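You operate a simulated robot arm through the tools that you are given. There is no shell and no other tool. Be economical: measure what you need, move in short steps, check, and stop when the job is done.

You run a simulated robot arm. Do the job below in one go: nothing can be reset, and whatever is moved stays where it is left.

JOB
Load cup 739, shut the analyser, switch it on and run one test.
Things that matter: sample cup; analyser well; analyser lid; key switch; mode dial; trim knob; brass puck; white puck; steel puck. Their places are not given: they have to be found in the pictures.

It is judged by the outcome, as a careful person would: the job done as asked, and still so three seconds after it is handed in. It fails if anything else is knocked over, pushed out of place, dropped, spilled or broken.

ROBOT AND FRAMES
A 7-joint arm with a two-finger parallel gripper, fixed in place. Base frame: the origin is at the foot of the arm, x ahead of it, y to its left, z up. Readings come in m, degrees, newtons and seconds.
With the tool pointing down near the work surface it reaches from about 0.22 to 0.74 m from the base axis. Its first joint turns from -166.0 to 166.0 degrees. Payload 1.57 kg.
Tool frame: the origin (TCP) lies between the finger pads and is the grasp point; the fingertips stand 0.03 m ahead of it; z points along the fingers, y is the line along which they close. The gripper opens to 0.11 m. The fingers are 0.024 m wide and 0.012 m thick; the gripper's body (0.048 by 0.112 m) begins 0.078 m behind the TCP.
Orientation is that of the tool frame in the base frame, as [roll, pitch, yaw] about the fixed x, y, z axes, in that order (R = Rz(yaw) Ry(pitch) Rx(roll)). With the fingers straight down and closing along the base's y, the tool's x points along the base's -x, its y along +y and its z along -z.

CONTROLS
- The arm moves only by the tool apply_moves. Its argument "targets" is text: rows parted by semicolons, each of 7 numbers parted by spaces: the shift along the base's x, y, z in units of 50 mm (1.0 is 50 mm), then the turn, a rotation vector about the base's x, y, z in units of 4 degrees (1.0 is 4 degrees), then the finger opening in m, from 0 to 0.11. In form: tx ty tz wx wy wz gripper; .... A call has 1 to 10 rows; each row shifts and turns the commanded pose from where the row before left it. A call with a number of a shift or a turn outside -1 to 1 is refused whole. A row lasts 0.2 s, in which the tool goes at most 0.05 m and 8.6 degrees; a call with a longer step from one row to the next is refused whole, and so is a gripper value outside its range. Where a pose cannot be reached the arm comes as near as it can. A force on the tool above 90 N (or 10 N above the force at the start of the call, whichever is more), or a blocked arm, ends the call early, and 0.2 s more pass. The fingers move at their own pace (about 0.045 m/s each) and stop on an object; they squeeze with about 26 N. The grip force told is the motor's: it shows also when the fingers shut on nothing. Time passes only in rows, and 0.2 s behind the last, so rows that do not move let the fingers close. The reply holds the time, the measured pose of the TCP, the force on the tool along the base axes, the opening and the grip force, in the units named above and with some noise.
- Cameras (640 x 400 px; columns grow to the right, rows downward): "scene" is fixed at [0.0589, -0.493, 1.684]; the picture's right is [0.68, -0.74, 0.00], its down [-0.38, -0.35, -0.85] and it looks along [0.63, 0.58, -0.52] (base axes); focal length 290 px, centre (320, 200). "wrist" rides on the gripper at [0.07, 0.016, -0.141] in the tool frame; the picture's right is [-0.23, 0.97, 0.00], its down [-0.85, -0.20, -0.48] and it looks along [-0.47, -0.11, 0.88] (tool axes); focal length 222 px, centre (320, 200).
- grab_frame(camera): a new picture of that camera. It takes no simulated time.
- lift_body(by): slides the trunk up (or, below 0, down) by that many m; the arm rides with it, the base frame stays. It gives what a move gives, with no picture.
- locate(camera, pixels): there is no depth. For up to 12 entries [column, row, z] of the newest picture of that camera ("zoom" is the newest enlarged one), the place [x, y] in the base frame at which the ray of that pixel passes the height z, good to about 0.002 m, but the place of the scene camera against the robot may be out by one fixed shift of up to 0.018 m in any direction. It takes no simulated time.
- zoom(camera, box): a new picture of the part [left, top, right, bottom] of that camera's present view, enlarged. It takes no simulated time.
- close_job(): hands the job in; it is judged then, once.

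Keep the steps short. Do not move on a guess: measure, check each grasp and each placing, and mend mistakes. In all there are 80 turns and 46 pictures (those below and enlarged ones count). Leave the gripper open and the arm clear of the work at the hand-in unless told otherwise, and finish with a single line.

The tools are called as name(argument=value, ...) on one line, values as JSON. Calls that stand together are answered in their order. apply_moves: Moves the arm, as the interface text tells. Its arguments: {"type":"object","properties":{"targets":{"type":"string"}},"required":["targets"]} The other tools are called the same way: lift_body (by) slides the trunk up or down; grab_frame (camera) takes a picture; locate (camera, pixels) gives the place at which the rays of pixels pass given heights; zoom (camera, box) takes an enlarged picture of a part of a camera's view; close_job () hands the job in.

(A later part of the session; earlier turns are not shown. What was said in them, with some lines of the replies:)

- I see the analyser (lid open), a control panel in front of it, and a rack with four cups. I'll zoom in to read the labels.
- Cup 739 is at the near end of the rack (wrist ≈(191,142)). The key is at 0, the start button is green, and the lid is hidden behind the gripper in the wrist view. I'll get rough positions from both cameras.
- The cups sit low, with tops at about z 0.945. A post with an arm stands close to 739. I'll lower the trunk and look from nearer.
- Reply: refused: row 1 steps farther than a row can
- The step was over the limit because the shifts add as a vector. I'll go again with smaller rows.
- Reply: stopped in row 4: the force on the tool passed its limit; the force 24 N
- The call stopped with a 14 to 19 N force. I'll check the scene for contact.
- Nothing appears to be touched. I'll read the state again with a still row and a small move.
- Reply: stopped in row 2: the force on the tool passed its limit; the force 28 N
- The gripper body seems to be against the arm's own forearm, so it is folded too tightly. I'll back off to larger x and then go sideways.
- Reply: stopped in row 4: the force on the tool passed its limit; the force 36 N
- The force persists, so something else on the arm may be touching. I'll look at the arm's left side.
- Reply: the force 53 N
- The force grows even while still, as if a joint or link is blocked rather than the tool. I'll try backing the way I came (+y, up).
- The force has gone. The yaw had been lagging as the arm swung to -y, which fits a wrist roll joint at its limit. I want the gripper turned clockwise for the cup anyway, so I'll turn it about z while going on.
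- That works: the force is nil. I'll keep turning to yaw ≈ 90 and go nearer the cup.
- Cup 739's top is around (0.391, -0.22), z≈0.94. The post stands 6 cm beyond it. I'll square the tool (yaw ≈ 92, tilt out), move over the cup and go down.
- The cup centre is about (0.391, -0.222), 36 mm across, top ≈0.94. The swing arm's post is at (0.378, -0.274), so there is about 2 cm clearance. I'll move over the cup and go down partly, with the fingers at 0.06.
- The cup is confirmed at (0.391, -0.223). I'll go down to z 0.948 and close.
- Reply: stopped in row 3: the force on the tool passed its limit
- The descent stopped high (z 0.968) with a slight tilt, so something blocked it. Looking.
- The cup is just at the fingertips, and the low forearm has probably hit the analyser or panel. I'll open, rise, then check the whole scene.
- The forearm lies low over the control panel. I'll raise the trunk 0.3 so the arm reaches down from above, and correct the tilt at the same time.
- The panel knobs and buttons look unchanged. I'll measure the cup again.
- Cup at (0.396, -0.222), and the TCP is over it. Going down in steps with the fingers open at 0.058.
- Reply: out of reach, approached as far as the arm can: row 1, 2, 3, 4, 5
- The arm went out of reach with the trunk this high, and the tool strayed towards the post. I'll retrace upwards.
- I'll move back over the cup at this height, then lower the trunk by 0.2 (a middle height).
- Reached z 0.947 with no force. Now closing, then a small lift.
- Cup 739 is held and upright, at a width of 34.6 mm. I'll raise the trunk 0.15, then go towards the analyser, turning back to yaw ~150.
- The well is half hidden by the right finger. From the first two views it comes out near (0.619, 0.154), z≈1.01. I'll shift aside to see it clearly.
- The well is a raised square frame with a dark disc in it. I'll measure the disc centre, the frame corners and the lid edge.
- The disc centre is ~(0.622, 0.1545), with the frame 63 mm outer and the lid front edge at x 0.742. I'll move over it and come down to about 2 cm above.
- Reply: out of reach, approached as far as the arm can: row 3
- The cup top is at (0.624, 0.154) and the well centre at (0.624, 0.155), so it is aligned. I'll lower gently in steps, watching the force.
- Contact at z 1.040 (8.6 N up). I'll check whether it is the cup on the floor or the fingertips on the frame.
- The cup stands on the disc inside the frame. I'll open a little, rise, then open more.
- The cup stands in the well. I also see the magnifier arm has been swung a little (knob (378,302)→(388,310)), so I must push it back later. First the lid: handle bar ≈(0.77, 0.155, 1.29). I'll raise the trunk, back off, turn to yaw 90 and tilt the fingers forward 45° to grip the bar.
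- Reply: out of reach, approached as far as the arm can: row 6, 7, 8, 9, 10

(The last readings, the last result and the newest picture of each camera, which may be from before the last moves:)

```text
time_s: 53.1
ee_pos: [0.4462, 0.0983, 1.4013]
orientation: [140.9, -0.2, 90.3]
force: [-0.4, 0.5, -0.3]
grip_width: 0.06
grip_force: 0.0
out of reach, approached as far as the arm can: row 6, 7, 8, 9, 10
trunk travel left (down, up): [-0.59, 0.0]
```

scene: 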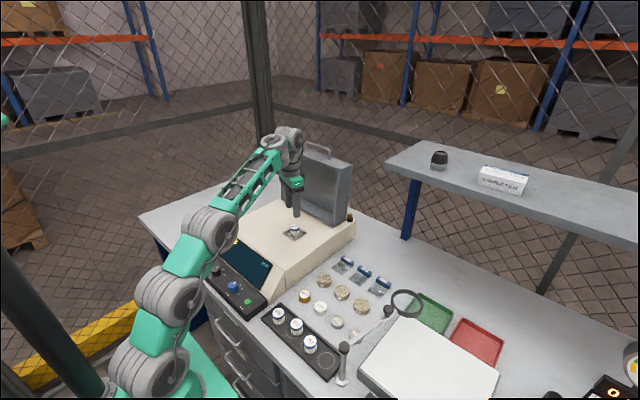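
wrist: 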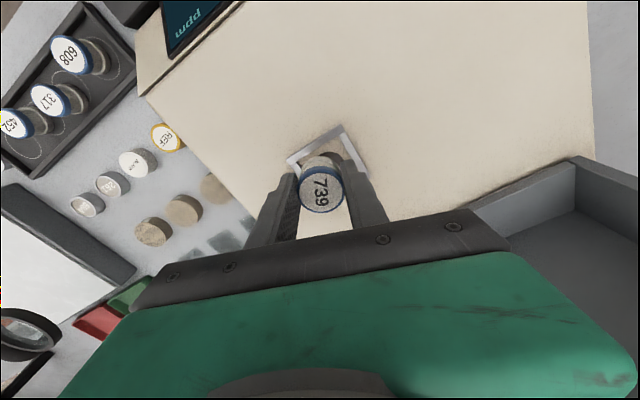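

The tilt is near done, but the arm is folded too close here. I'll go forward, slightly higher.

apply_moves(targets="0.6 0 0.3 0 0 0 0.06; 0.6 0 0.3 0 0 0 0.06; 0.6 0 0.3 0 0 0 0.06; 0.6 0 0.3 0 0 0 0.06; 0 0 0 0 0 0 0.06; 0 0 0 0 0 0 0.06")

grab_frame(camera="wrist")

```text
time_s: 54.5
ee_pos: [0.5614, 0.0951, 1.4679]
orientation: [140.4, 0.0, 90.1]
force: [0.4, -0.1, 0.5]
grip_width: 0.0601
grip_force: 0.0
out of reach, approached as far as the arm can: row 1
trunk travel left (down, up): [-0.59, 0.0]
```

```text
9 pictures are left
```

wrist: 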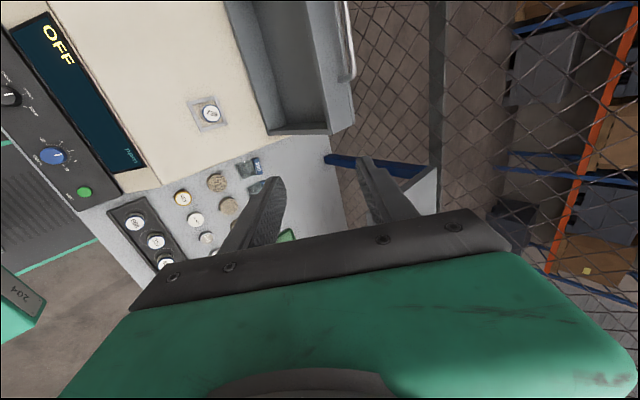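

Good view: the handle end is at ~(352,80) and the lid's right-hand edge at (268..355,132). I'll locate these.

locate(camera="wrist", pixels=[[354, 78, 1.29], [345, 20, 1.29], [354, 78, 1.26], [329, 133, 1.255], [355, 112, 1.255], [268, 132, 1.01], [268, 132, 1.03], [226, 4, 1.01], [210, 113, 1.035]])

zoom(camera="wrist", box=[240, 0, 400, 145])

```text
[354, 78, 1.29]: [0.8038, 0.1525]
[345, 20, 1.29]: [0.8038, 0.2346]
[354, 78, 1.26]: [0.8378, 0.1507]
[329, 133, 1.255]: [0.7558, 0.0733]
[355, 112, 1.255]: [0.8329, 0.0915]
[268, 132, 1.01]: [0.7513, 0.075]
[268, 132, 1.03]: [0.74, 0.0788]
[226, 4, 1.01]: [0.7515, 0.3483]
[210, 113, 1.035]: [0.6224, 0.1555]
```

```text
2.76 times, centred on (320, 72) of wrist
```

zoom: 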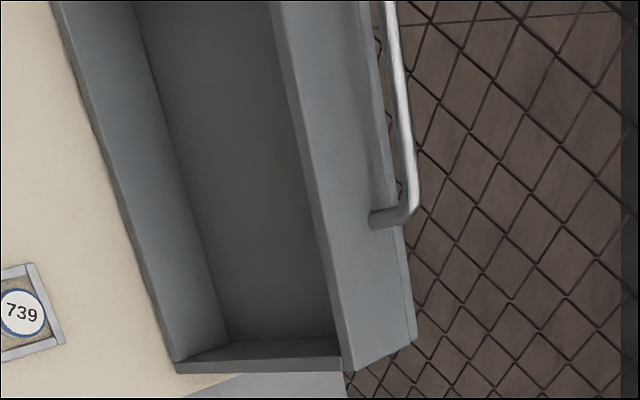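

Combining both views: the lid is 278 mm wide, leaning ~8° past vertical on a hinge near (0.745, z 1.005). The bar runs y 0.152–0.275 at x≈0.832, z≈1.258. I'll go to a pre-grasp point along the 40° approach.

apply_moves(targets="0.6 0.35 -0.2 0 0 0 0.045; 0.6 0.35 -0.2 0 0 0 0.045; 0.6 0.35 -0.3 0 0 0 0.045; 0.6 0.35 -0.4 0 0 0 0.045; 0.6 0.35 -0.5 0 0 0 0.045; 0.6 0.35 -0.5 0 0 0 0.045; 0.6 0 -0.5 0 0 0 0.045; 0 0 0 0 0 0 0.045")

grab_frame(camera="wrist")

```text
time_s: 56.3
ee_pos: [0.6838, 0.165, 1.4029]
orientation: [140.2, -0.1, 90.1]
force: [0.6, 0.1, -0.6]
grip_width: 0.0452
grip_force: 0.1
out of reach, approached as far as the arm can: row 5, 6, 7
trunk travel left (down, up): [-0.59, 0.0]
```

```text
7 pictures are left
```

wrist: 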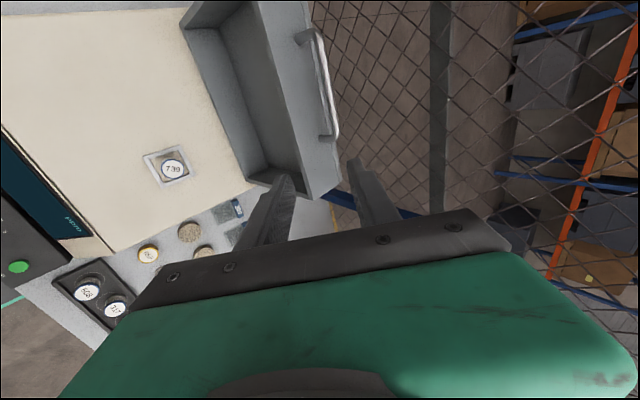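

Reach is short at 40° tilt. With 60° it should reach. I'll measure the bar in this view, then add 20° of tilt a bit further back.

locate(camera="wrist", pixels=[[333, 128, 1.258], [333, 128, 1.24], [322, 80, 1.258], [322, 80, 1.24], [312, 40, 1.258], [274, 72, 1.235], [298, 168, 1.235], [324, 140, 1.23]])

apply_moves(targets="0 0 -0.2 0 -1 0 0.045; 0 0 -0.2 0 -1 0 0.045; 0 0 -0.2 0 -1 0 0.045; 0 0 -0.2 0 -1 0 0.045; 0 0 -0.2 0 -1 0 0.045; 0 0 0 0 0 0 0.045")

```text
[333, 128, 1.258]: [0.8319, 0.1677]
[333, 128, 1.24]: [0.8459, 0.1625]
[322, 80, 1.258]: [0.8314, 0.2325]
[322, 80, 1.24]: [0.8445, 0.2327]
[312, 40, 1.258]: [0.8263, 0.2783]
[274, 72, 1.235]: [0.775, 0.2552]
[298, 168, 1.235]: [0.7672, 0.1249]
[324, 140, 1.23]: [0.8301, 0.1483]
```

```text
time_s: 57.7
ee_pos: [0.6924, 0.1595, 1.3744]
orientation: [138.6, -0.1, 90.6]
force: [1.3, 0.1, -0.2]
grip_width: 0.045
grip_force: 0.0
out of reach, approached as far as the arm can: row 1, 2, 3, 4, 5
trunk travel left (down, up): [-0.59, 0.0]
```

The bar is confirmed: x≈0.831, y 0.16–0.28, z≈1.258. The tilt did not progress at the edge of reach, so I'll step back and try it there.

apply_moves(targets="-0.7 0 0 0 0 0 0.045; -0.7 0 0 0 0 0 0.045; 0 0 0 0 -1 0 0.045; 0 0 0 0 -1 0 0.045; 0 0 0 0 -1 0 0.045; 0 0 0 0 -1 0 0.045; 0 0 0 0 0 0 0.045")

```text
time_s: 59.3
ee_pos: [0.6913, 0.1593, 1.3756]
orientation: [138.6, -0.2, 90.7]
force: [-1.0, 0.2, 0.6]
grip_width: 0.0451
grip_force: 0.2
out of reach, approached as far as the arm can: row 1, 2, 3, 4, 5, 6
trunk travel left (down, up): [-0.59, 0.0]
```

The solver is stuck at this spot. I'll retrace: up, back and less tilt.

apply_moves(targets="0 0 0.5 0 1 0 0.045; -0.2 0 0.5 0 1 0 0.045; -0.2 0 0.3 0 1 0 0.045; -0.2 0 0 0 1 0 0.045; 0 0 0 0 0 0 0.045")

```text
time_s: 60.5
ee_pos: [0.64, 0.166, 1.4252]
orientation: [154.7, -0.3, 90.6]
force: [0.0, -0.7, 0.1]
grip_width: 0.0451
grip_force: 0.0
out of reach, approached as far as the arm can: row 2, 3, 4
trunk travel left (down, up): [-0.59, 0.0]
```

Now at tilt 25° and free again. I'll step back a little and tilt in the arm's own vertical plane (about an axis square to its azimuth), reading as I go.

apply_moves(targets="-0.5 0 0 0 0 1 0.045; -0.3 0 0 0 0 1 0.045; 0 0 0 0.2 -0.97 1 0.045; 0 0 0 0.2 -0.97 0 0.045; 0 0 0 0.2 -0.97 0 0.045; 0 0 0 0.2 -0.97 0 0.045; 0 0 0 0.2 -0.97 0 0.045; 0 0 0 0.2 -0.97 0 0.045; 0 0 0 0.2 -0.97 0 0.045; 0 0 0 0 0 0 0.045")

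```text
time_s: 62.7
ee_pos: [0.6337, 0.196, 1.4824]
orientation: [128.5, 0.0, 102.8]
force: [0.8, 0.2, -0.5]
grip_width: 0.0452
grip_force: 0.1
out of reach, approached as far as the arm can: row 6, 7, 8, 9
trunk travel left (down, up): [-0.59, 0.0]
```

The limit seems to be the wrist bend, which eases when the trunk is lower. Tilt is now 51° and in plane. I'll lower the trunk 5 cm and move to a pre-grasp point before the bar.

lift_body(by=-0.05)

apply_moves(targets="0.64 -0.13 -0.56 0 0 0 0.032; 0.64 -0.13 -0.56 0 0 0 0.032; 0.64 -0.13 -0.56 0 0 0 0.032; 0.64 -0.13 -0.56 0 0 0 0.032; 0 0 0 0 0 0 0.032")

```text
time_s: 63.6
ee_pos: [0.635, 0.195, 1.4332]
orientation: [128.4, 0.0, 102.8]
force: [-0.3, 1.0, -0.1]
grip_width: 0.0449
grip_force: 0.1
trunk travel left (down, up): [-0.54, 0.05]
```

```text
time_s: 64.8
ee_pos: [0.7516, 0.1374, 1.3792]
orientation: [129.2, -0.6, 103.4]
force: [0.5, -0.5, 0.6]
grip_width: 0.032
grip_force: 0.1
out of reach, approached as far as the arm can: row 1, 2, 3, 4
trunk travel left (down, up): [-0.54, 0.05]
```

That got to x 0.75. The arm wants to be higher relative to the trunk, so I'll lower the trunk another 6 cm.

lift_body(by=-0.06)

apply_moves(targets="0.2 0.4 0 0 0 0 0.032; 0 0.3 0 0 0 0 0.032; 0 0 0 0 0 0 0.032")

grab_frame(camera="wrist")

```text
time_s: 65.8
ee_pos: [0.7512, 0.1381, 1.317]
orientation: [129.3, -0.5, 103.4]
force: [0.8, 0.4, 0.3]
grip_width: 0.032
grip_force: 0.0
trunk travel left (down, up): [-0.48, 0.11]
```

```text
time_s: 66.6
ee_pos: [0.7665, 0.171, 1.3221]
orientation: [129.4, -0.6, 103.5]
force: [0.1, -0.4, 0.3]
grip_width: 0.032
grip_force: 0.0
out of reach, approached as far as the arm can: row 2
trunk travel left (down, up): [-0.48, 0.11]
```

```text
6 pictures are left
```

wrist: 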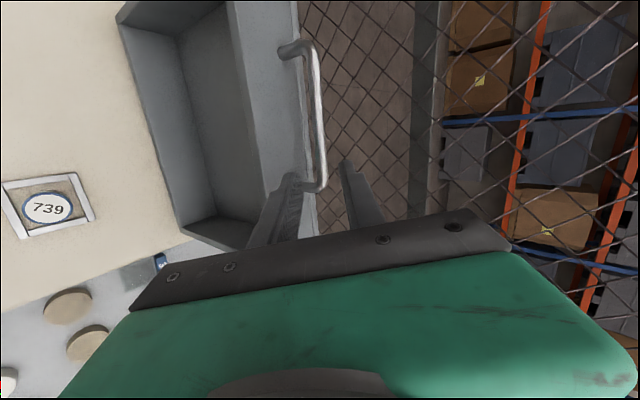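

The bar now lies ahead, between the fingertips. I'll check its line and advance along the fingers.

locate(camera="wrist", pixels=[[319, 140, 1.258], [319, 140, 1.25], [314, 185, 1.258], [312, 60, 1.258]])

apply_moves(targets="0.3 0.07 -0.25 0 0 0 0.032; 0.3 0.07 -0.25 0 0 0 0.032; 0 0 0 0 0 0 0.032")

```text
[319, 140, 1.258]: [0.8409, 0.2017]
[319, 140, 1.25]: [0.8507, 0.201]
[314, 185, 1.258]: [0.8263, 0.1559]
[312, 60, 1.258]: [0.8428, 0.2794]
```

```text
time_s: 67.4
ee_pos: [0.7963, 0.1799, 1.2969]
orientation: [129.2, -0.5, 103.4]
force: [-0.5, 0.7, -0.3]
grip_width: 0.0321
grip_force: 0.2
trunk travel left (down, up): [-0.48, 0.11]
```

Fits and is reachable. I'll advance 12 mm further, then test-close on the bar.

apply_moves(targets="0.14 0.03 -0.2 0 0 0 0.032; 0 0 0 0 0 0 0.032; 0 0 0 0 0 0 0; 0 0 0 0 0 0 0; 0 0 0 0 0 0 0")

```text
time_s: 68.6
ee_pos: [0.8035, 0.1799, 1.2912]
orientation: [128.8, -0.5, 103.4]
force: [8.6, 3.9, 15.8]
grip_width: 0.0154
grip_force: 30.7
trunk travel left (down, up): [-0.48, 0.11]
```

The grip holds the bar (15 mm). Now I'll pull gently along the lid's arc, the first 10°, easing the tilt as it turns.

apply_moves(targets="-0.22 0 0.08 -0.05 0.25 0 0; -0.23 0 0.07 -0.06 0.3 0 0; -0.24 0 0.05 -0.06 0.3 0 0; -0.24 0 0.03 -0.06 0.3 0 0; 0 0 0 0 0 0 0")

```text
time_s: 69.8
ee_pos: [0.7537, 0.1806, 1.3002]
orientation: [133.8, -0.5, 103.4]
force: [3.8, 6.2, 17.9]
grip_width: 0.0158
grip_force: 31.1
trunk travel left (down, up): [-0.48, 0.11]
```

It follows (width 15.8 mm, forces steady). Continuing to ~35°.

apply_moves(targets="-0.49 0 0.03 -0.13 0.63 0 0; -0.49 0 0 -0.13 0.63 0 0; -0.49 0 -0.04 -0.13 0.63 0 0; -0.48 0 -0.09 -0.13 0.63 0 0; -0.47 0 -0.13 -0.13 0.63 0 0; 0 0 0 0 0 0 0")

```text
time_s: 71.2
ee_pos: [0.6364, 0.1823, 1.284]
orientation: [147.1, -1.1, 103.1]
force: [3.4, 4.1, -7.5]
grip_width: 0.0161
grip_force: 31.7
trunk travel left (down, up): [-0.48, 0.11]
```

Good: the lid is past upright. Continuing down the arc to ~65°.

apply_moves(targets="-0.45 0 -0.18 -0.13 0.63 0 0; -0.43 0 -0.22 -0.13 0.63 0 0; -0.41 0 -0.26 -0.13 0.63 0 0; -0.38 0 -0.3 -0.13 0.63 0 0; -0.35 0 -0.33 -0.13 0.63 0 0; -0.32 0 -0.36 -0.13 0.63 0 0; 0 0 0 0 0 0 0")

```text
time_s: 72.8
ee_pos: [0.536, 0.1888, 1.2373]
orientation: [162.5, -1.3, 102.9]
force: [-0.2, 0.7, 0.7]
grip_width: 0.0
grip_force: 21.3
out of reach, approached as far as the arm can: row 2, 3, 4, 5, 6
trunk travel left (down, up): [-0.48, 0.11]
```

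The grip came off (width 0) as the arm folded. I'll look at the lid.

grab_frame(camera="scene")

```text
5 pictures are left
```

scene: 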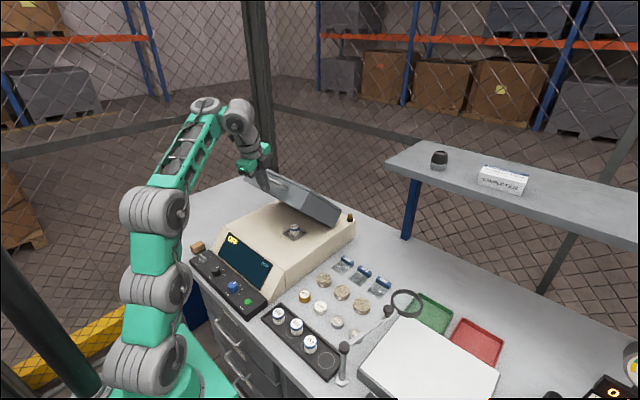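

The lid stays half shut (hinge friction) and the cup is fine. I'll back away, rise, set the fingers upright, then press the lid down from above.

apply_moves(targets="-0.4 0 0 -0.2 0.97 0 0; -0.4 0 0.2 -0.2 0.97 0 0; -0.4 0 0.5 -0.2 0.97 0 0; 0 0 0.8 -0.2 0.97 0 0; 0 0 0.8 -0.05 0.4 0 0; 0 0 0.4 0 0 0 0; 0 0 0 0 0 0 0")

```text
time_s: 74.4
ee_pos: [0.4877, 0.1887, 1.3035]
orientation: [179.7, -1.8, 102.3]
force: [0.2, -0.4, 0.0]
grip_width: 0.0001
grip_force: 21.3
out of reach, approached as far as the arm can: row 2, 5, 6
trunk travel left (down, up): [-0.48, 0.11]
```

lift_body(by=0.11)

apply_moves(targets="0.4 -0.5 -0.3 0 0 0 0; 0.4 -0.5 -0.4 0 0 0 0; 0.5 -0.4 -0.4 0 0 0 0; 0.5 0 -0.4 0 0 0 0; 0.5 0 -0.4 0 0 0 0; 0 0 0 0 0 0 0")

```text
time_s: 75.8
ee_pos: [0.4867, 0.1893, 1.4116]
orientation: [179.7, -1.8, 102.4]
force: [0.4, -0.1, -0.7]
grip_width: 0.0
grip_force: 21.5
trunk travel left (down, up): [-0.59, 0.0]
```

```text
time_s: 77.2
ee_pos: [0.6027, 0.1183, 1.3183]
orientation: [179.6, -1.8, 102.4]
force: [0.8, -0.8, 0.3]
grip_width: 0.0001
grip_force: 21.1
trunk travel left (down, up): [-0.59, 0.0]
```

Over the lid at (0.603, 0.118). Pressing down in steps and watching the force.

apply_moves(targets="0 0 -0.4 0 0 0 0; 0 0 -0.4 0 0 0 0; 0 0 -0.4 0 0 0 0; 0 0 -0.4 0 0 0 0; 0 0 0 0 0 0 0")

apply_moves(targets="0 0 -0.4 0 0 0 0; 0 0 -0.3 0 0 0 0; 0 0 -0.3 0 0 0 0; 0 0 0 0 0 0 0")

```text
time_s: 78.4
ee_pos: [0.598, 0.1177, 1.2425]
orientation: [179.2, -1.8, 102.4]
force: [-16.5, -1.2, 26.6]
grip_width: 0.0001
grip_force: 21.6
trunk travel left (down, up): [-0.59, 0.0]
```

```text
time_s: 79.4
ee_pos: [0.6311, 0.1104, 1.2599]
orientation: [170.3, -2.7, 102.7]
force: [-56.2, 11.8, 134.8]
grip_width: 0.0
grip_force: 21.1
trunk travel left (down, up): [-0.59, 0.0]
stopped in row 4: the arm was blocked; the commanded pose is now the measured one
```

135 N and no motion: the reaction direction shows the lid's end face points at the hinge (rim at ~112°), so pressing there is useless. I must pull by the bar further before pressing. I'll rise, tilt ~22°, and look at the bar.

apply_moves(targets="0 0 0.5 0 0 0 0; -0.3 0 0.7 0 0 0 0; -0.3 0.3 0.5 0.15 -0.7 0 0.036; 0.1 0.5 0.1 0.15 -0.7 0 0.036; 0.3 0.5 0 0.15 -0.7 0 0.036; 0.3 0.2 0 0.15 -0.7 0 0.036; 0 0 0 0 0 0 0.036")

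grab_frame(camera="wrist")

```text
time_s: 79.8
ee_pos: [0.6544, 0.0955, 1.2747]
orientation: [168.5, -2.9, 101.2]
force: [-21.7, -0.1, 60.4]
grip_width: 0.0
grip_force: 22.3
trunk travel left (down, up): [-0.59, 0.0]
stopped in row 1: the arm was blocked; the commanded pose is now the measured one
```

```text
4 pictures are left
```

wrist: 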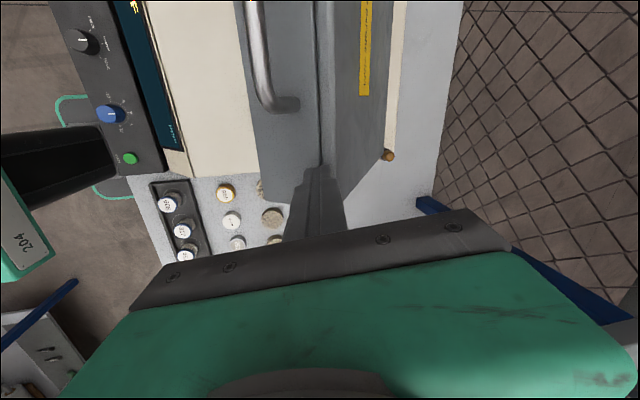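

Very useful: the fingertips are on the edge between the end face (handle side) and the back panel (yellow label). I need to be just over the far side, on the panel, and push back and down. First up and off.

apply_moves(targets="0 0 0.4 0 0 0 0; 0 0 0.2 0 0 0 0; 0 0 0 0 0 0 0")

apply_moves(targets="0.4 0.1 0.1 0.1 -0.5 0 0; 0.4 0.1 0 0.1 -0.5 0 0; 0.4 0.1 0 0.1 -0.5 0 0; 0 0 0 0 0 0 0")

```text
time_s: 80.0
ee_pos: [0.7022, 0.0944, 1.2858]
orientation: [165.4, -2.8, 102.1]
force: [-14.3, -18.5, 94.7]
grip_width: 0.0
grip_force: 21.1
trunk travel left (down, up): [-0.59, 0.0]
stopped in row 1: the force on the tool passed its limit (the readings are from after the stop); the commanded pose is now the measured one
```

```text
time_s: 80.6
ee_pos: [0.7264, 0.0945, 1.2896]
orientation: [160.8, -2.6, 102.3]
force: [1.7, -33.2, 64.0]
grip_width: 0.0001
grip_force: 21.3
out of reach, approached as far as the arm can: row 1, 2
trunk travel left (down, up): [-0.59, 0.0]
stopped in row 2: the force on the tool passed its limit (the readings are from after the stop); the commanded pose is now the measured one
```

Still loaded. I'll move straight up clearly to unload.

apply_moves(targets="-0.2 0 0.8 0 0 0 0; -0.2 0 0.5 0 0 0 0; 0 0 0 0 0 0 0")

```text
time_s: 81.4
ee_pos: [0.6992, 0.0964, 1.3246]
orientation: [163.1, -2.6, 102.7]
force: [-0.1, 0.1, -0.5]
grip_width: 0.0001
grip_force: 21.5
out of reach, approached as far as the arm can: row 1, 2
trunk travel left (down, up): [-0.59, 0.0]
```

grab_frame(camera="wrist")

```text
3 pictures are left
```

wrist: 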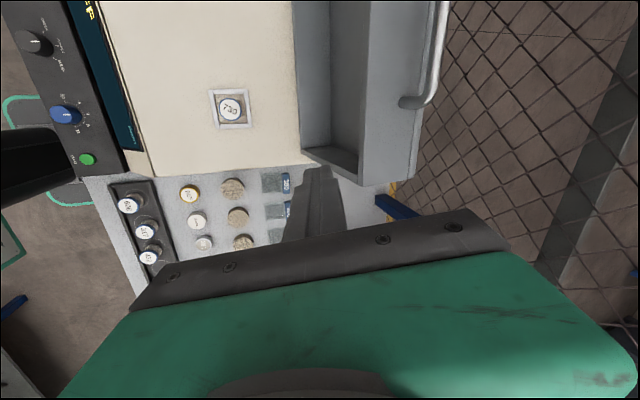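

The lid slid back fully open (cup unharmed). I'll redo the bar grip by the path that worked, then pull, this time lowering the trunk along with the arc. First I return to the tilted start point.

apply_moves(targets="-0.5 0.2 0.3 0 0 0 0.032; -0.4 0.2 0.4 0.2 -0.93 0 0.032; 0 0.22 0.4 0.2 -0.93 0 0.032; 0 0.22 0.4 0.2 -0.93 0 0.032; 0 0.22 0.4 0.2 -0.93 0 0.032; 0 0.22 0.4 0.2 -0.93 0 0.032; 0 0.22 0.3 0.2 -0.93 0 0.032; 0 0.2 0.2 0.2 -0.93 0 0.032; 0 0.2 0.2 0.2 -0.93 0 0.032; 0 0.2 0.1 0.2 -0.93 0 0.032")

```text
time_s: 83.6
ee_pos: [0.6535, 0.2034, 1.4812]
orientation: [128.6, -1.8, 104.1]
force: [-0.1, -0.9, 0.7]
grip_width: 0.032
grip_force: 0.2
trunk travel left (down, up): [-0.59, 0.0]
```

lift_body(by=-0.11)

apply_moves(targets="0.56 -0.16 -0.25 0 0 0 0.032; 0.56 -0.16 -0.25 0 0 0 0.032; 0.56 -0.16 -0.1 0 0 0 0.032; 0.56 -0.16 0.2 0 0 0 0.032; 0 0 0 0 0 0 0.032")

```text
time_s: 85.0
ee_pos: [0.6538, 0.2031, 1.3706]
orientation: [128.4, -1.8, 104.0]
force: [-1.2, -0.5, 0.3]
grip_width: 0.032
grip_force: 0.0
trunk travel left (down, up): [-0.48, 0.11]
```

```text
time_s: 86.2
ee_pos: [0.7538, 0.1719, 1.359]
orientation: [127.9, -1.1, 103.2]
force: [0.6, -0.5, -0.6]
grip_width: 0.0319
grip_force: 0.1
out of reach, approached as far as the arm can: row 3, 4
trunk travel left (down, up): [-0.48, 0.11]
```

apply_moves(targets="0.13 0 -0.4 0 0 0 0.032; 0.12 0.03 -0.34 0 0 0 0.032; 0 0 0 0 0 0 0.032")

apply_moves(targets="0.3 0.07 -0.25 0 0 0 0.032; 0.3 0.07 -0.25 0 0 0 0.032; 0 0 0 0 0 0 0.032")

```text
time_s: 87.0
ee_pos: [0.765, 0.1748, 1.3158]
orientation: [128.7, -1.9, 104.2]
force: [0.2, 0.0, 0.1]
grip_width: 0.0319
grip_force: 0.0
trunk travel left (down, up): [-0.48, 0.11]
```

```text
time_s: 87.8
ee_pos: [0.7954, 0.1809, 1.2906]
orientation: [128.6, -1.8, 104.0]
force: [0.2, -0.4, -1.4]
grip_width: 0.0318
grip_force: 0.0
trunk travel left (down, up): [-0.48, 0.11]
```

In position. Advancing the last 14 mm, biased slightly up (last time the bar sat on the upper finger), then closing.

apply_moves(targets="0.26 0.06 -0.11 0 0 0 0.032; 0 0 0 0 0 0 0.032; 0 0 0 0 0 0 0; 0 0 0 0 0 0 0; 0 0 0 0 0 0 0")

apply_moves(targets="-0.22 0 0.08 -0.05 0.25 0 0; -0.23 0 0.07 -0.06 0.3 0 0; -0.24 0 0.05 -0.06 0.3 0 0; -0.24 0 0.03 -0.06 0.3 0 0; 0 0 0 0 0 0 0")

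```text
time_s: 89.0
ee_pos: [0.809, 0.1858, 1.2852]
orientation: [128.6, -1.7, 104.0]
force: [5.5, 1.8, 3.8]
grip_width: 0.0151
grip_force: 31.1
trunk travel left (down, up): [-0.48, 0.11]
```

```text
time_s: 90.2
ee_pos: [0.762, 0.1841, 1.2963]
orientation: [133.3, -2.0, 103.8]
force: [3.4, -2.6, -0.7]
grip_width: 0.0154
grip_force: 30.7
trunk travel left (down, up): [-0.48, 0.11]
```

The grip is well centred with low forces. Continuing to ~35°.

apply_moves(targets="-0.49 0 0.03 -0.1 0.5 0 0; -0.49 0 0 -0.1 0.5 0 0; -0.49 0 -0.04 -0.1 0.5 0 0; -0.48 0 -0.09 -0.1 0.5 0 0; -0.47 0 -0.13 -0.1 0.5 0 0; 0 0 0 0 0 0 0")

```text
time_s: 91.6
ee_pos: [0.6456, 0.1855, 1.2857]
orientation: [143.6, -2.4, 103.0]
force: [5.3, -22.7, -7.8]
grip_width: 0.0157
grip_force: 31.7
out of reach, approached as far as the arm can: row 5
trunk travel left (down, up): [-0.48, 0.11]
```

Now I alternate: a small arm step back with less tilt, then a small trunk drop.

apply_moves(targets="-0.2 0 0 -0.2 0.97 0 0; -0.25 0 0 -0.2 0.97 0 0; 0 0 0 0 0 0 0")

lift_body(by=-0.012)

apply_moves(targets="-0.2 0 0 -0.1 0.5 0 0; -0.25 0 0 -0.1 0.5 0 0; 0 0 0 0 0 0 0")

lift_body(by=-0.012)

```text
time_s: 92.4
ee_pos: [0.6248, 0.1917, 1.2839]
orientation: [151.8, -2.9, 103.3]
force: [10.3, -4.9, -22.5]
grip_width: 0.0162
grip_force: 31.7
trunk travel left (down, up): [-0.48, 0.11]
```

```text
time_s: 93.0
ee_pos: [0.6201, 0.1921, 1.2821]
orientation: [150.7, -2.6, 103.3]
force: [-3.6, 1.3, 13.7]
grip_width: 0.0159
grip_force: 31.4
trunk travel left (down, up): [-0.468, 0.122]
```

```text
time_s: 93.8
ee_pos: [0.601, 0.192, 1.2728]
orientation: [155.8, -2.7, 102.9]
force: [6.5, 4.7, -11.7]
grip_width: 0.0163
grip_force: 32.0
trunk travel left (down, up): [-0.468, 0.122]
```

```text
time_s: 94.4
ee_pos: [0.5953, 0.1921, 1.2685]
orientation: [154.9, -2.8, 103.1]
force: [-9.0, 4.0, 18.6]
grip_width: 0.0161
grip_force: 32.0
trunk travel left (down, up): [-0.456, 0.134]
```

It works well (φ ≈ 45°). Continuing the same way.

apply_moves(targets="-0.2 0 0 -0.06 0.3 0 0; -0.22 0 0 -0.06 0.3 0 0; 0 0 0 0 0 0 0")

lift_body(by=-0.014)

apply_moves(targets="-0.2 0 0 -0.06 0.3 0 0; -0.2 0 0 -0.06 0.3 0 0; 0 0 0 0 0 0 0")

lift_body(by=-0.015)

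apply_moves(targets="-0.18 0 0 -0.06 0.3 0 0; -0.18 0 0 -0.06 0.3 0 0; 0 0 0 0 0 0 0")

lift_body(by=-0.017)

```text
time_s: 95.2
ee_pos: [0.5816, 0.1918, 1.259]
orientation: [158.5, -2.8, 102.7]
force: [11.2, 7.6, -16.9]
grip_width: 0.0163
grip_force: 31.4
trunk travel left (down, up): [-0.456, 0.134]
```

```text
time_s: 95.8
ee_pos: [0.5737, 0.1924, 1.2542]
orientation: [157.4, -2.8, 102.9]
force: [-8.3, 6.1, 14.5]
grip_width: 0.0161
grip_force: 32.0
trunk travel left (down, up): [-0.442, 0.148]
```

```text
time_s: 96.6
ee_pos: [0.5612, 0.1921, 1.2452]
orientation: [161.0, -2.8, 102.5]
force: [14.8, 7.9, -20.5]
grip_width: 0.0162
grip_force: 31.7
trunk travel left (down, up): [-0.442, 0.148]
```

```text
time_s: 97.3
ee_pos: [0.5542, 0.193, 1.2387]
orientation: [159.9, -2.8, 102.8]
force: [-8.6, 6.1, 9.0]
grip_width: 0.0163
grip_force: 31.3
trunk travel left (down, up): [-0.427, 0.163]
```

```text
time_s: 98.1
ee_pos: [0.5432, 0.1925, 1.2303]
orientation: [163.3, -2.9, 102.4]
force: [21.2, 5.8, -22.5]
grip_width: 0.0158
grip_force: 31.6
trunk travel left (down, up): [-0.427, 0.163]
```

```text
time_s: 98.7
ee_pos: [0.5359, 0.1912, 1.2216]
orientation: [162.4, -2.8, 102.7]
force: [-11.9, 4.7, 11.5]
grip_width: 0.0165
grip_force: 31.4
trunk travel left (down, up): [-0.41, 0.18]
```

φ ≈ 61°. Continuing, with more drop and less pull-back.

apply_moves(targets="-0.16 0 0 -0.06 0.3 0 0; -0.16 0 0 -0.06 0.3 0 0; 0 0 0 0 0 0 0")

lift_body(by=-0.019)

apply_moves(targets="-0.14 0 0 -0.06 0.3 0 0; -0.14 0 0 -0.06 0.3 0 0; 0 0 0 0 0 0 0")

lift_body(by=-0.02)

apply_moves(targets="-0.13 0 0 -0.06 0.3 0 0; -0.12 0 0 -0.06 0.3 0 0; 0 0 0 0 0 0 0")

lift_body(by=-0.021)

```text
time_s: 99.5
ee_pos: [0.5279, 0.1913, 1.2136]
orientation: [165.8, -2.9, 102.3]
force: [20.1, 4.9, -19.4]
grip_width: 0.0165
grip_force: 32.1
trunk travel left (down, up): [-0.41, 0.18]
```

```text
time_s: 100.2
ee_pos: [0.5199, 0.1915, 1.2024]
orientation: [165.0, -3.0, 102.6]
force: [-13.6, 3.6, 10.4]
grip_width: 0.0165
grip_force: 31.7
trunk travel left (down, up): [-0.391, 0.199]
```

```text
time_s: 101.0
ee_pos: [0.5149, 0.1909, 1.1935]
orientation: [168.1, -3.0, 102.2]
force: [23.8, 2.7, -18.1]
grip_width: 0.0162
grip_force: 31.5
trunk travel left (down, up): [-0.391, 0.199]
```

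```text
time_s: 101.6
ee_pos: [0.5052, 0.1913, 1.182]
orientation: [167.5, -2.9, 102.5]
force: [-14.6, 3.5, 6.5]
grip_width: 0.0163
grip_force: 31.3
trunk travel left (down, up): [-0.371, 0.219]
```

```text
time_s: 102.4
ee_pos: [0.5016, 0.1917, 1.1729]
orientation: [170.5, -3.0, 102.2]
force: [28.4, 4.1, -19.9]
grip_width: 0.0165
grip_force: 31.8
trunk travel left (down, up): [-0.371, 0.219]
```

```text
time_s: 103.1
ee_pos: [0.4933, 0.1911, 1.159]
orientation: [170.2, -3.1, 102.3]
force: [-9.4, 2.5, 3.3]
grip_width: 0.0163
grip_force: 31.7
trunk travel left (down, up): [-0.35, 0.24]
```

φ ≈ 77°. The last 20°.

apply_moves(targets="-0.11 0 0 -0.04 0.2 0 0; -0.1 0 0 -0.04 0.2 0 0; 0 0 0 0 0 0 0")

lift_body(by=-0.022)

apply_moves(targets="-0.09 0 0 -0.04 0.2 0 0; -0.09 0 0 -0.04 0.2 0 0; 0 0 0 0 0 0 0")

lift_body(by=-0.023)

apply_moves(targets="-0.07 0 0 0 0 0 0; -0.07 0 0 0 0 0 0; 0 0 0 0 0 0 0")

lift_body(by=-0.02)

```text
time_s: 103.9
ee_pos: [0.4914, 0.1916, 1.1526]
orientation: [172.2, -3.1, 102.0]
force: [27.0, 4.0, -16.3]
grip_width: 0.0166
grip_force: 31.4
trunk travel left (down, up): [-0.35, 0.24]
```

```text
time_s: 104.6
ee_pos: [0.4844, 0.1906, 1.1373]
orientation: [171.8, -3.1, 102.2]
force: [-8.4, 2.7, 0.1]
grip_width: 0.0163
grip_force: 31.8
trunk travel left (down, up): [-0.328, 0.262]
```

```text
time_s: 105.4
ee_pos: [0.4829, 0.1905, 1.1321]
orientation: [173.6, -3.0, 101.9]
force: [31.1, 5.0, -13.7]
grip_width: 0.0164
grip_force: 31.8
trunk travel left (down, up): [-0.328, 0.262]
```

```text
time_s: 106.1
ee_pos: [0.4748, 0.1923, 1.1138]
orientation: [173.5, -3.1, 102.1]
force: [-2.5, 4.9, -2.5]
grip_width: 0.0163
grip_force: 31.8
trunk travel left (down, up): [-0.305, 0.285]
```

```text
time_s: 106.9
ee_pos: [0.4741, 0.1905, 1.1109]
orientation: [173.5, -3.2, 101.9]
force: [28.5, 5.1, -9.9]
grip_width: 0.0165
grip_force: 31.1
trunk travel left (down, up): [-0.305, 0.285]
```

```text
time_s: 107.6
ee_pos: [0.4696, 0.1912, 1.0922]
orientation: [173.5, -3.1, 102.1]
force: [8.0, -0.3, -5.2]
grip_width: 0.0163
grip_force: 31.9
trunk travel left (down, up): [-0.285, 0.305]
```

Nearly shut. I'll lower by arm now and feel for the stop.

apply_moves(targets="-0.03 0 -0.15 0 0 0 0; 0 0 -0.15 0 0 0 0; 0 0 0 0 0 0 0")

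apply_moves(targets="0 0 -0.15 0 0 0 0; 0 0 -0.1 0 0 0 0; 0 0 0 0 0 0 0")

```text
time_s: 108.4
ee_pos: [0.4672, 0.1917, 1.0774]
orientation: [173.4, -3.1, 102.1]
force: [-3.9, 0.3, 0.1]
grip_width: 0.0165
grip_force: 31.9
trunk travel left (down, up): [-0.285, 0.305]
```

```text
time_s: 109.2
ee_pos: [0.468, 0.1889, 1.0681]
orientation: [173.1, -3.2, 102.1]
force: [4.5, 2.4, 27.6]
grip_width: 0.0166
grip_force: 32.2
trunk travel left (down, up): [-0.285, 0.305]
```

It stops at 28 N, so the lid is shut. I'll open slightly, and lift straight out.

apply_moves(targets="0 0 0.06 0 0 0 0.028; 0 0 0 0 0 0 0.028; 0 0 0.2 0 0 0 0.028; 0 0 0.6 0 0 0 0.028; 0 0 0.8 0 0 0 0.028; 0 0 0.8 0 0 0 0.028; 0 0 0 0 0 0 0.028")

```text
time_s: 110.8
ee_pos: [0.4692, 0.1896, 1.1565]
orientation: [173.4, -3.1, 102.0]
force: [0.7, -0.1, -1.0]
grip_width: 0.0278
grip_force: 0.1
out of reach, approached as far as the arm can: row 6
trunk travel left (down, up): [-0.285, 0.305]
```

The lid is shut. Now the key. I'll raise the trunk 4 cm, move over the control panel, square to yaw 90, and take a picture.

lift_body(by=0.04)

apply_moves(targets="-0.5 0.1 0 0 0.4 -0.75 0.05; -0.5 0.3 0 -0.3 0.4 -0.75 0.05; -0.4 0.4 -0.2 -0.3 0.4 -0.75 0.05; -0.4 0.5 -0.2 -0.2 0.35 -0.75 0.05; -0.2 0.5 -0.2 0 0 0 0.05; 0 0 0 0 0 0 0.05")

```text
time_s: 111.6
ee_pos: [0.4675, 0.1903, 1.1954]
orientation: [173.4, -3.1, 102.1]
force: [0.2, 0.7, -0.1]
grip_width: 0.028
grip_force: 0.1
trunk travel left (down, up): [-0.325, 0.265]
```

```text
time_s: 113.0
ee_pos: [0.3669, 0.2795, 1.1605]
orientation: [179.8, -0.5, 89.7]
force: [1.0, -0.4, 0.4]
grip_width: 0.0502
grip_force: 0.0
out of reach, approached as far as the arm can: row 2
trunk travel left (down, up): [-0.325, 0.265]
```

grab_frame(camera="wrist")

```text
2 pictures are left
```

wrist: 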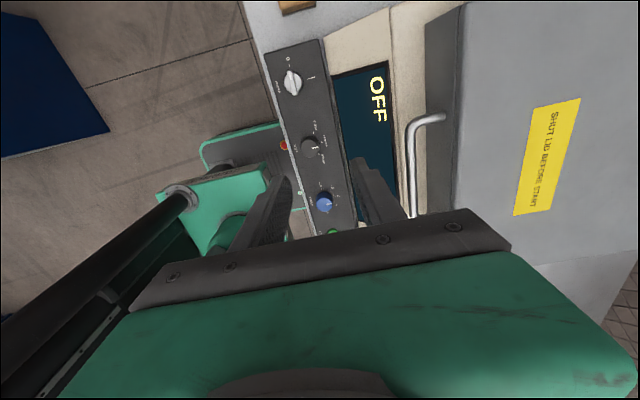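

The lid is shut (label "SHUT LID BEFORE START"). The key is at (292,83) pointing to 0 (+y), with I towards +x. The start button is at about (333,233).

locate(camera="wrist", pixels=[[292, 83, 0.94], [292, 83, 0.95], [292, 83, 0.93], [289, 72, 0.95], [295, 93, 0.95], [333, 233, 0.94], [310, 148, 0.94], [324, 202, 0.94], [288, 60, 0.93], [311, 77, 0.93]])

```text
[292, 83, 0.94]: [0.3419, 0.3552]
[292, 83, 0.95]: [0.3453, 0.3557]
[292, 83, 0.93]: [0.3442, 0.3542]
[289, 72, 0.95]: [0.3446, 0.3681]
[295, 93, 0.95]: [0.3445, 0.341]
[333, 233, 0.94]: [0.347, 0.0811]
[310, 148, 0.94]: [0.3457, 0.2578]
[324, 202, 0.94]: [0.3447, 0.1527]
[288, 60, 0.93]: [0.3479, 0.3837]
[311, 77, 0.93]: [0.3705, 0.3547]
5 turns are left
```

The key grip is at (0.344, 0.355), handle along y. I'll descend, close, turn it 90° clockwise to I, release, rise, and check by picture.

apply_moves(targets="-0.23 0.75 0 0 0 0 0.05; -0.23 0.76 -0.3 0 0 0 0.05; 0 0 -0.8 0 0 0 0.05; 0 0 -0.8 0 0 0 0.05; 0 0 -0.8 0 0 0 0.05; 0 0 -0.8 0 0 0 0.05; 0 0 -0.35 0 0 0 0.05; 0 0 0 0 0 0 0.05")

apply_moves(targets="0 0 0 0 0 0 0; 0 0 0 0 0 0 0; 0 0 0 0 0 0 0; 0 0 0 0 0 0 0")

apply_moves(targets="0 0 0 0 0 -1 0; 0 0 0 0 0 -1 0; 0 0 0 0 0 -1 0; 0 0 0 0 0 -1 0; 0 0 0 0 0 -1 0; 0 0 0 0 0 -1 0; 0 0 0 0 0 -1 0; 0 0 0 0 0 -1 0; 0 0 0 0 0 -1 0; 0 0 0 0 0 -1 0")

apply_moves(targets="0 0 0 0 0 -1 0; 0 0 0 0 0 -1 0; 0 0 0 0 0 -1 0; 0 0 0 0 0 -1 0; 0 0 0 0 0 -1 0; 0 0 0 0 0 -1 0; 0 0 0 0 0 -1 0; 0 0 0 0 0 -1 0; 0 0 0 0 0 -1 0; 0 0 0 0 0 -1 0")

apply_moves(targets="0 0 0 0 0 -1 0; 0 0 0 0 0 -1 0; 0 0 0 0 0 -0.7 0; 0 0 0 0 0 0 0")

apply_moves(targets="0 0 0 0 0 0 0.05; 0 0 0 0 0 0 0.05; 0 0 0.3 0 0 0 0.05; 0 0 0.8 0 0 0 0.05; 0 0 0.9 0 0 0 0.05; 0 0 0 0 0 0 0.05")

zoom(camera="scene", box=[190, 210, 430, 360])

```text
time_s: 114.8
ee_pos: [0.3439, 0.3546, 0.9686]
orientation: [179.9, -0.6, 89.9]
force: [0.2, -1.1, -0.4]
grip_width: 0.0501
grip_force: 0.0
trunk travel left (down, up): [-0.325, 0.265]
```

```text
time_s: 115.8
ee_pos: [0.3456, 0.3549, 0.9687]
orientation: [179.9, -0.6, 89.7]
force: [8.5, 2.3, 0.6]
grip_width: 0.0253
grip_force: 36.4
trunk travel left (down, up): [-0.325, 0.265]
```

```text
time_s: 118.0
ee_pos: [0.3446, 0.3561, 0.9677]
orientation: [179.7, -0.5, 49.7]
force: [11.9, 0.7, -3.9]
grip_width: 0.0255
grip_force: 36.6
trunk travel left (down, up): [-0.325, 0.265]
```

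```text
time_s: 120.2
ee_pos: [0.3448, 0.355, 0.9685]
orientation: [179.9, -0.5, 9.7]
force: [8.4, -0.4, -6.2]
grip_width: 0.0254
grip_force: 37.2
trunk travel left (down, up): [-0.325, 0.265]
```

```text
time_s: 121.2
ee_pos: [0.3446, 0.3538, 0.9691]
orientation: [179.8, -0.6, -1.1]
force: [5.4, -0.9, -10.0]
grip_width: 0.0258
grip_force: 37.4
trunk travel left (down, up): [-0.325, 0.265]
```

```text
time_s: 122.6
ee_pos: [0.3337, 0.3357, 1.0098]
orientation: [179.8, -0.6, -1.0]
force: [0.1, -0.1, 0.4]
grip_width: 0.05
grip_force: 0.0
out of reach, approached as far as the arm can: row 4, 5
trunk travel left (down, up): [-0.325, 0.265]
```

```text
2.67 times, centred on (310, 285) of scene
4 turns are left
```

zoom: 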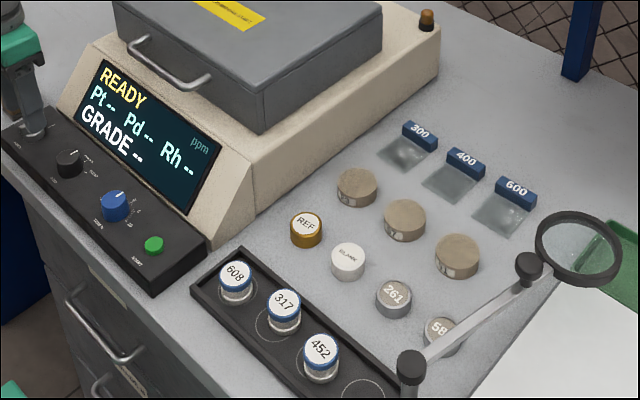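

The display reads READY. The magnifier knob is at (388,310) against (379,302) originally. Now I'll move above the start button with the fingers closed, then read the position before pressing.

lift_body(by=0.03)

apply_moves(targets="0.02 -0.3 0 0 0 1 0; 0.02 -0.4 0 0 0 1 0; 0.02 -0.5 0 0 0 1 0; 0.02 -0.5 0 0 0 1 0; 0.02 -0.5 0 0 0 1 0; 0.02 -0.5 0 0 0 1 0; 0.02 -0.5 0 0 0 1 0; 0.02 -0.5 0 0 0 1 0; 0.02 -0.5 0 0 0 1 0; 0.04 -0.5 0 0 0 1 0")

apply_moves(targets="0 -0.4 0 0 0 1 0; 0 -0.08 0 0 0 1 0; 0 0 0 0 0 1 0; 0 0 0 0 0 0 0")

lift_body(by=-0.05)

```text
time_s: 123.3
ee_pos: [0.3344, 0.3359, 1.0399]
orientation: [179.8, -0.6, -1.0]
force: [0.2, 0.9, 0.1]
grip_width: 0.0501
grip_force: 0.1
trunk travel left (down, up): [-0.355, 0.235]
```

```text
time_s: 125.5
ee_pos: [0.345, 0.0987, 1.0402]
orientation: [179.9, -0.6, 38.9]
force: [0.7, -0.3, 0.6]
grip_width: 0.0002
grip_force: 21.3
trunk travel left (down, up): [-0.355, 0.235]
```

```text
time_s: 126.5
ee_pos: [0.3447, 0.0768, 1.0405]
orientation: [179.9, -0.7, 51.0]
force: [1.0, -1.0, 0.5]
grip_width: 0.0001
grip_force: 21.4
trunk travel left (down, up): [-0.355, 0.235]
```

```text
time_s: 127.5
ee_pos: [0.3446, 0.0771, 0.9909]
orientation: [179.9, -0.6, 51.0]
force: [-0.6, -0.7, 0.8]
grip_width: 0.0002
grip_force: 21.3
trunk travel left (down, up): [-0.305, 0.285]
3 turns are left
```

Exactly over the button (tips 0.961). I'll press once, rise, then carry the closed fingers over to the -y side of the magnifier arm, nudge it back +y to its old line, retreat, and take the last picture.

apply_moves(targets="0 0 -0.3 0 0 0 0; 0 0 -0.06 0 0 0 0; 0 0 -0.06 0 0 0 0; 0 0 -0.06 0 0 0 0; 0 0 -0.06 0 0 0 0; 0 0 -0.06 0 0 0 0; 0 0 -0.06 0 0 0 0; 0 0 -0.06 0 0 0 0; 0 0 -0.06 0 0 0 0; 0 0 0 0 0 0 0")

apply_moves(targets="0 0 0.3 0 0 0 0; 0 0 0.4 0 0 0 0; 0 0 0.5 0 0 0 0; 0 0 0 0 0 0 0")

lift_body(by=0.11)

apply_moves(targets="0.31 -0.86 0 0 0 1 0; 0.31 -0.86 0 0 0 1 0; 0.31 -0.86 0 0 0 1 0; 0.31 -0.86 0 0 0 1 0; 0.31 -0.86 0 0 0 1 0; 0.31 -0.86 0 0 0 1 0; 0.31 -0.86 0 0 0 1 0; 0.31 -0.86 0 0 0 1 0; 0.31 -0.86 0 0 0 1 0; 0.31 -0.86 0 0 0 0.75 0")

lift_body(by=-0.09)

apply_moves(targets="0 0.1 0 0 0 0 0; 0 0.1 0 0 0 0 0; 0 0.1 0 0 0 0 0; 0 0.1 0 0 0 0 0; 0 0.1 0 0 0 0 0; 0 0.1 0 0 0 0 0; 0 0.1 0 0 0 0 0; 0 0.1 0 0 0 0 0; 0 0.1 0 0 0 0 0; 0 0.1 0 0 0 0 0")

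apply_moves(targets="0 0.1 0 0 0 0 0; 0 0.1 0 0 0 0 0; 0 0.1 0 0 0 0 0; 0 0.1 0 0 0 0 0; 0 0 0 0 0 0 0; 0 -0.2 0 0 0 0 0; 0 -0.5 0 0 0 0 0; 0 0 0 0 0 0 0")

lift_body(by=0.1)

apply_moves(targets="-0.18 0.88 0 0 0 0 0.02; -0.18 0.88 0 0 0 0 0.04; -0.18 0.88 0 0 0 0 0.06; -0.18 0.88 0 0 0 0 0.08; -0.18 0.88 0 0 0 0 0.08; -0.18 0.88 0 0 0 0 0.08; -0.18 0.88 0 0 0 0 0.08; -0.18 0.88 0 0 0 0 0.08; -0.18 0.88 0 0 0 0 0.08; -0.18 0.88 0 0 0 0 0.08")

grab_frame(camera="scene")

```text
time_s: 129.8
ee_pos: [0.3461, 0.0781, 0.9599]
orientation: [179.3, -2.1, 51.0]
force: [-7.8, -4.1, 30.8]
grip_width: 0.0
grip_force: 21.0
trunk travel left (down, up): [-0.305, 0.285]
stopped in row 10: the force on the tool passed its limit (the readings are from after the stop); the commanded pose is now the measured one
```

```text
time_s: 130.8
ee_pos: [0.3488, 0.0789, 1.0166]
orientation: [179.5, -1.4, 51.0]
force: [1.0, 0.4, -0.3]
grip_width: 0.0
grip_force: 21.5
trunk travel left (down, up): [-0.305, 0.285]
```

```text
time_s: 132.2
ee_pos: [0.3489, 0.0768, 1.1291]
orientation: [179.4, -1.7, 51.0]
force: [-0.5, -0.7, 0.2]
grip_width: 0.0002
grip_force: 21.4
trunk travel left (down, up): [-0.415, 0.175]
```

```text
time_s: 134.4
ee_pos: [0.5032, -0.3534, 1.1274]
orientation: [179.5, -1.7, 90.1]
force: [-0.5, 0.7, 0.4]
grip_width: 0.0
grip_force: 21.2
trunk travel left (down, up): [-0.415, 0.175]
```

```text
time_s: 135.7
ee_pos: [0.503, -0.3518, 1.0391]
orientation: [179.4, -1.6, 90.0]
force: [-0.3, 0.6, 0.1]
grip_width: 0.0001
grip_force: 21.8
trunk travel left (down, up): [-0.325, 0.265]
```

```text
time_s: 137.9
ee_pos: [0.5029, -0.3018, 1.0372]
orientation: [179.4, -1.7, 90.1]
force: [-0.2, -3.6, 0.1]
grip_width: 0.0
grip_force: 21.6
trunk travel left (down, up): [-0.325, 0.265]
```

```text
time_s: 139.7
ee_pos: [0.5033, -0.3161, 1.0376]
orientation: [179.5, -1.8, 90.2]
force: [-0.7, -0.5, 1.0]
grip_width: 0.0002
grip_force: 21.3
trunk travel left (down, up): [-0.325, 0.265]
```

```text
time_s: 141.0
ee_pos: [0.5038, -0.319, 1.1373]
orientation: [179.4, -1.7, 89.9]
force: [0.1, -0.9, 0.7]
grip_width: 0.0002
grip_force: 22.0
trunk travel left (down, up): [-0.425, 0.165]
```

```text
time_s: 143.2
ee_pos: [0.411, 0.1227, 1.1377]
orientation: [179.4, -1.6, 90.1]
force: [-0.1, 0.3, 0.2]
grip_width: 0.0798
grip_force: 0.0
trunk travel left (down, up): [-0.425, 0.165]
```

```text
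0 pictures are left
2 turns are left
```

scene: 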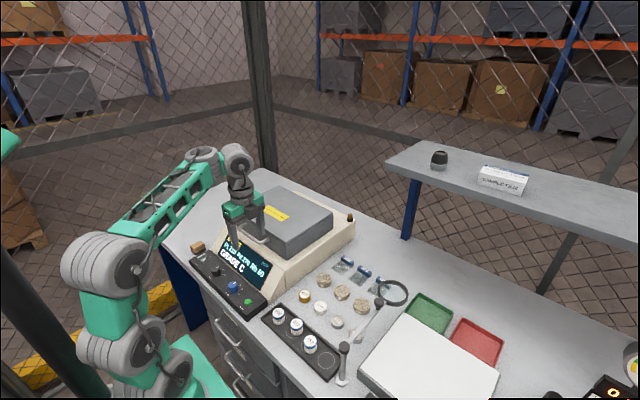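

The test has run: results and "GRADE C" show on the display. The magnifier is back at its first pixels ((378,302), ring (392,293)). I'll just raise the arm clear.

lift_body(by=0.12)

```text
time_s: 144.7
ee_pos: [0.4111, 0.1231, 1.2574]
orientation: [179.4, -1.7, 89.9]
force: [0.0, 0.1, 0.1]
grip_width: 0.0801
grip_force: 0.1
trunk travel left (down, up): [-0.545, 0.045]
1 turns are left
```

The arm is clear and the gripper is open, so I'm handing in.

close_job()

```text
The job is handed in.
```

Cup 739 is in the well, the lid is shut, the analyser is on and one test has run (display shows GRADE C); I knocked the magnifier arm out of place on the way and pushed it back to where it was in the pictures.
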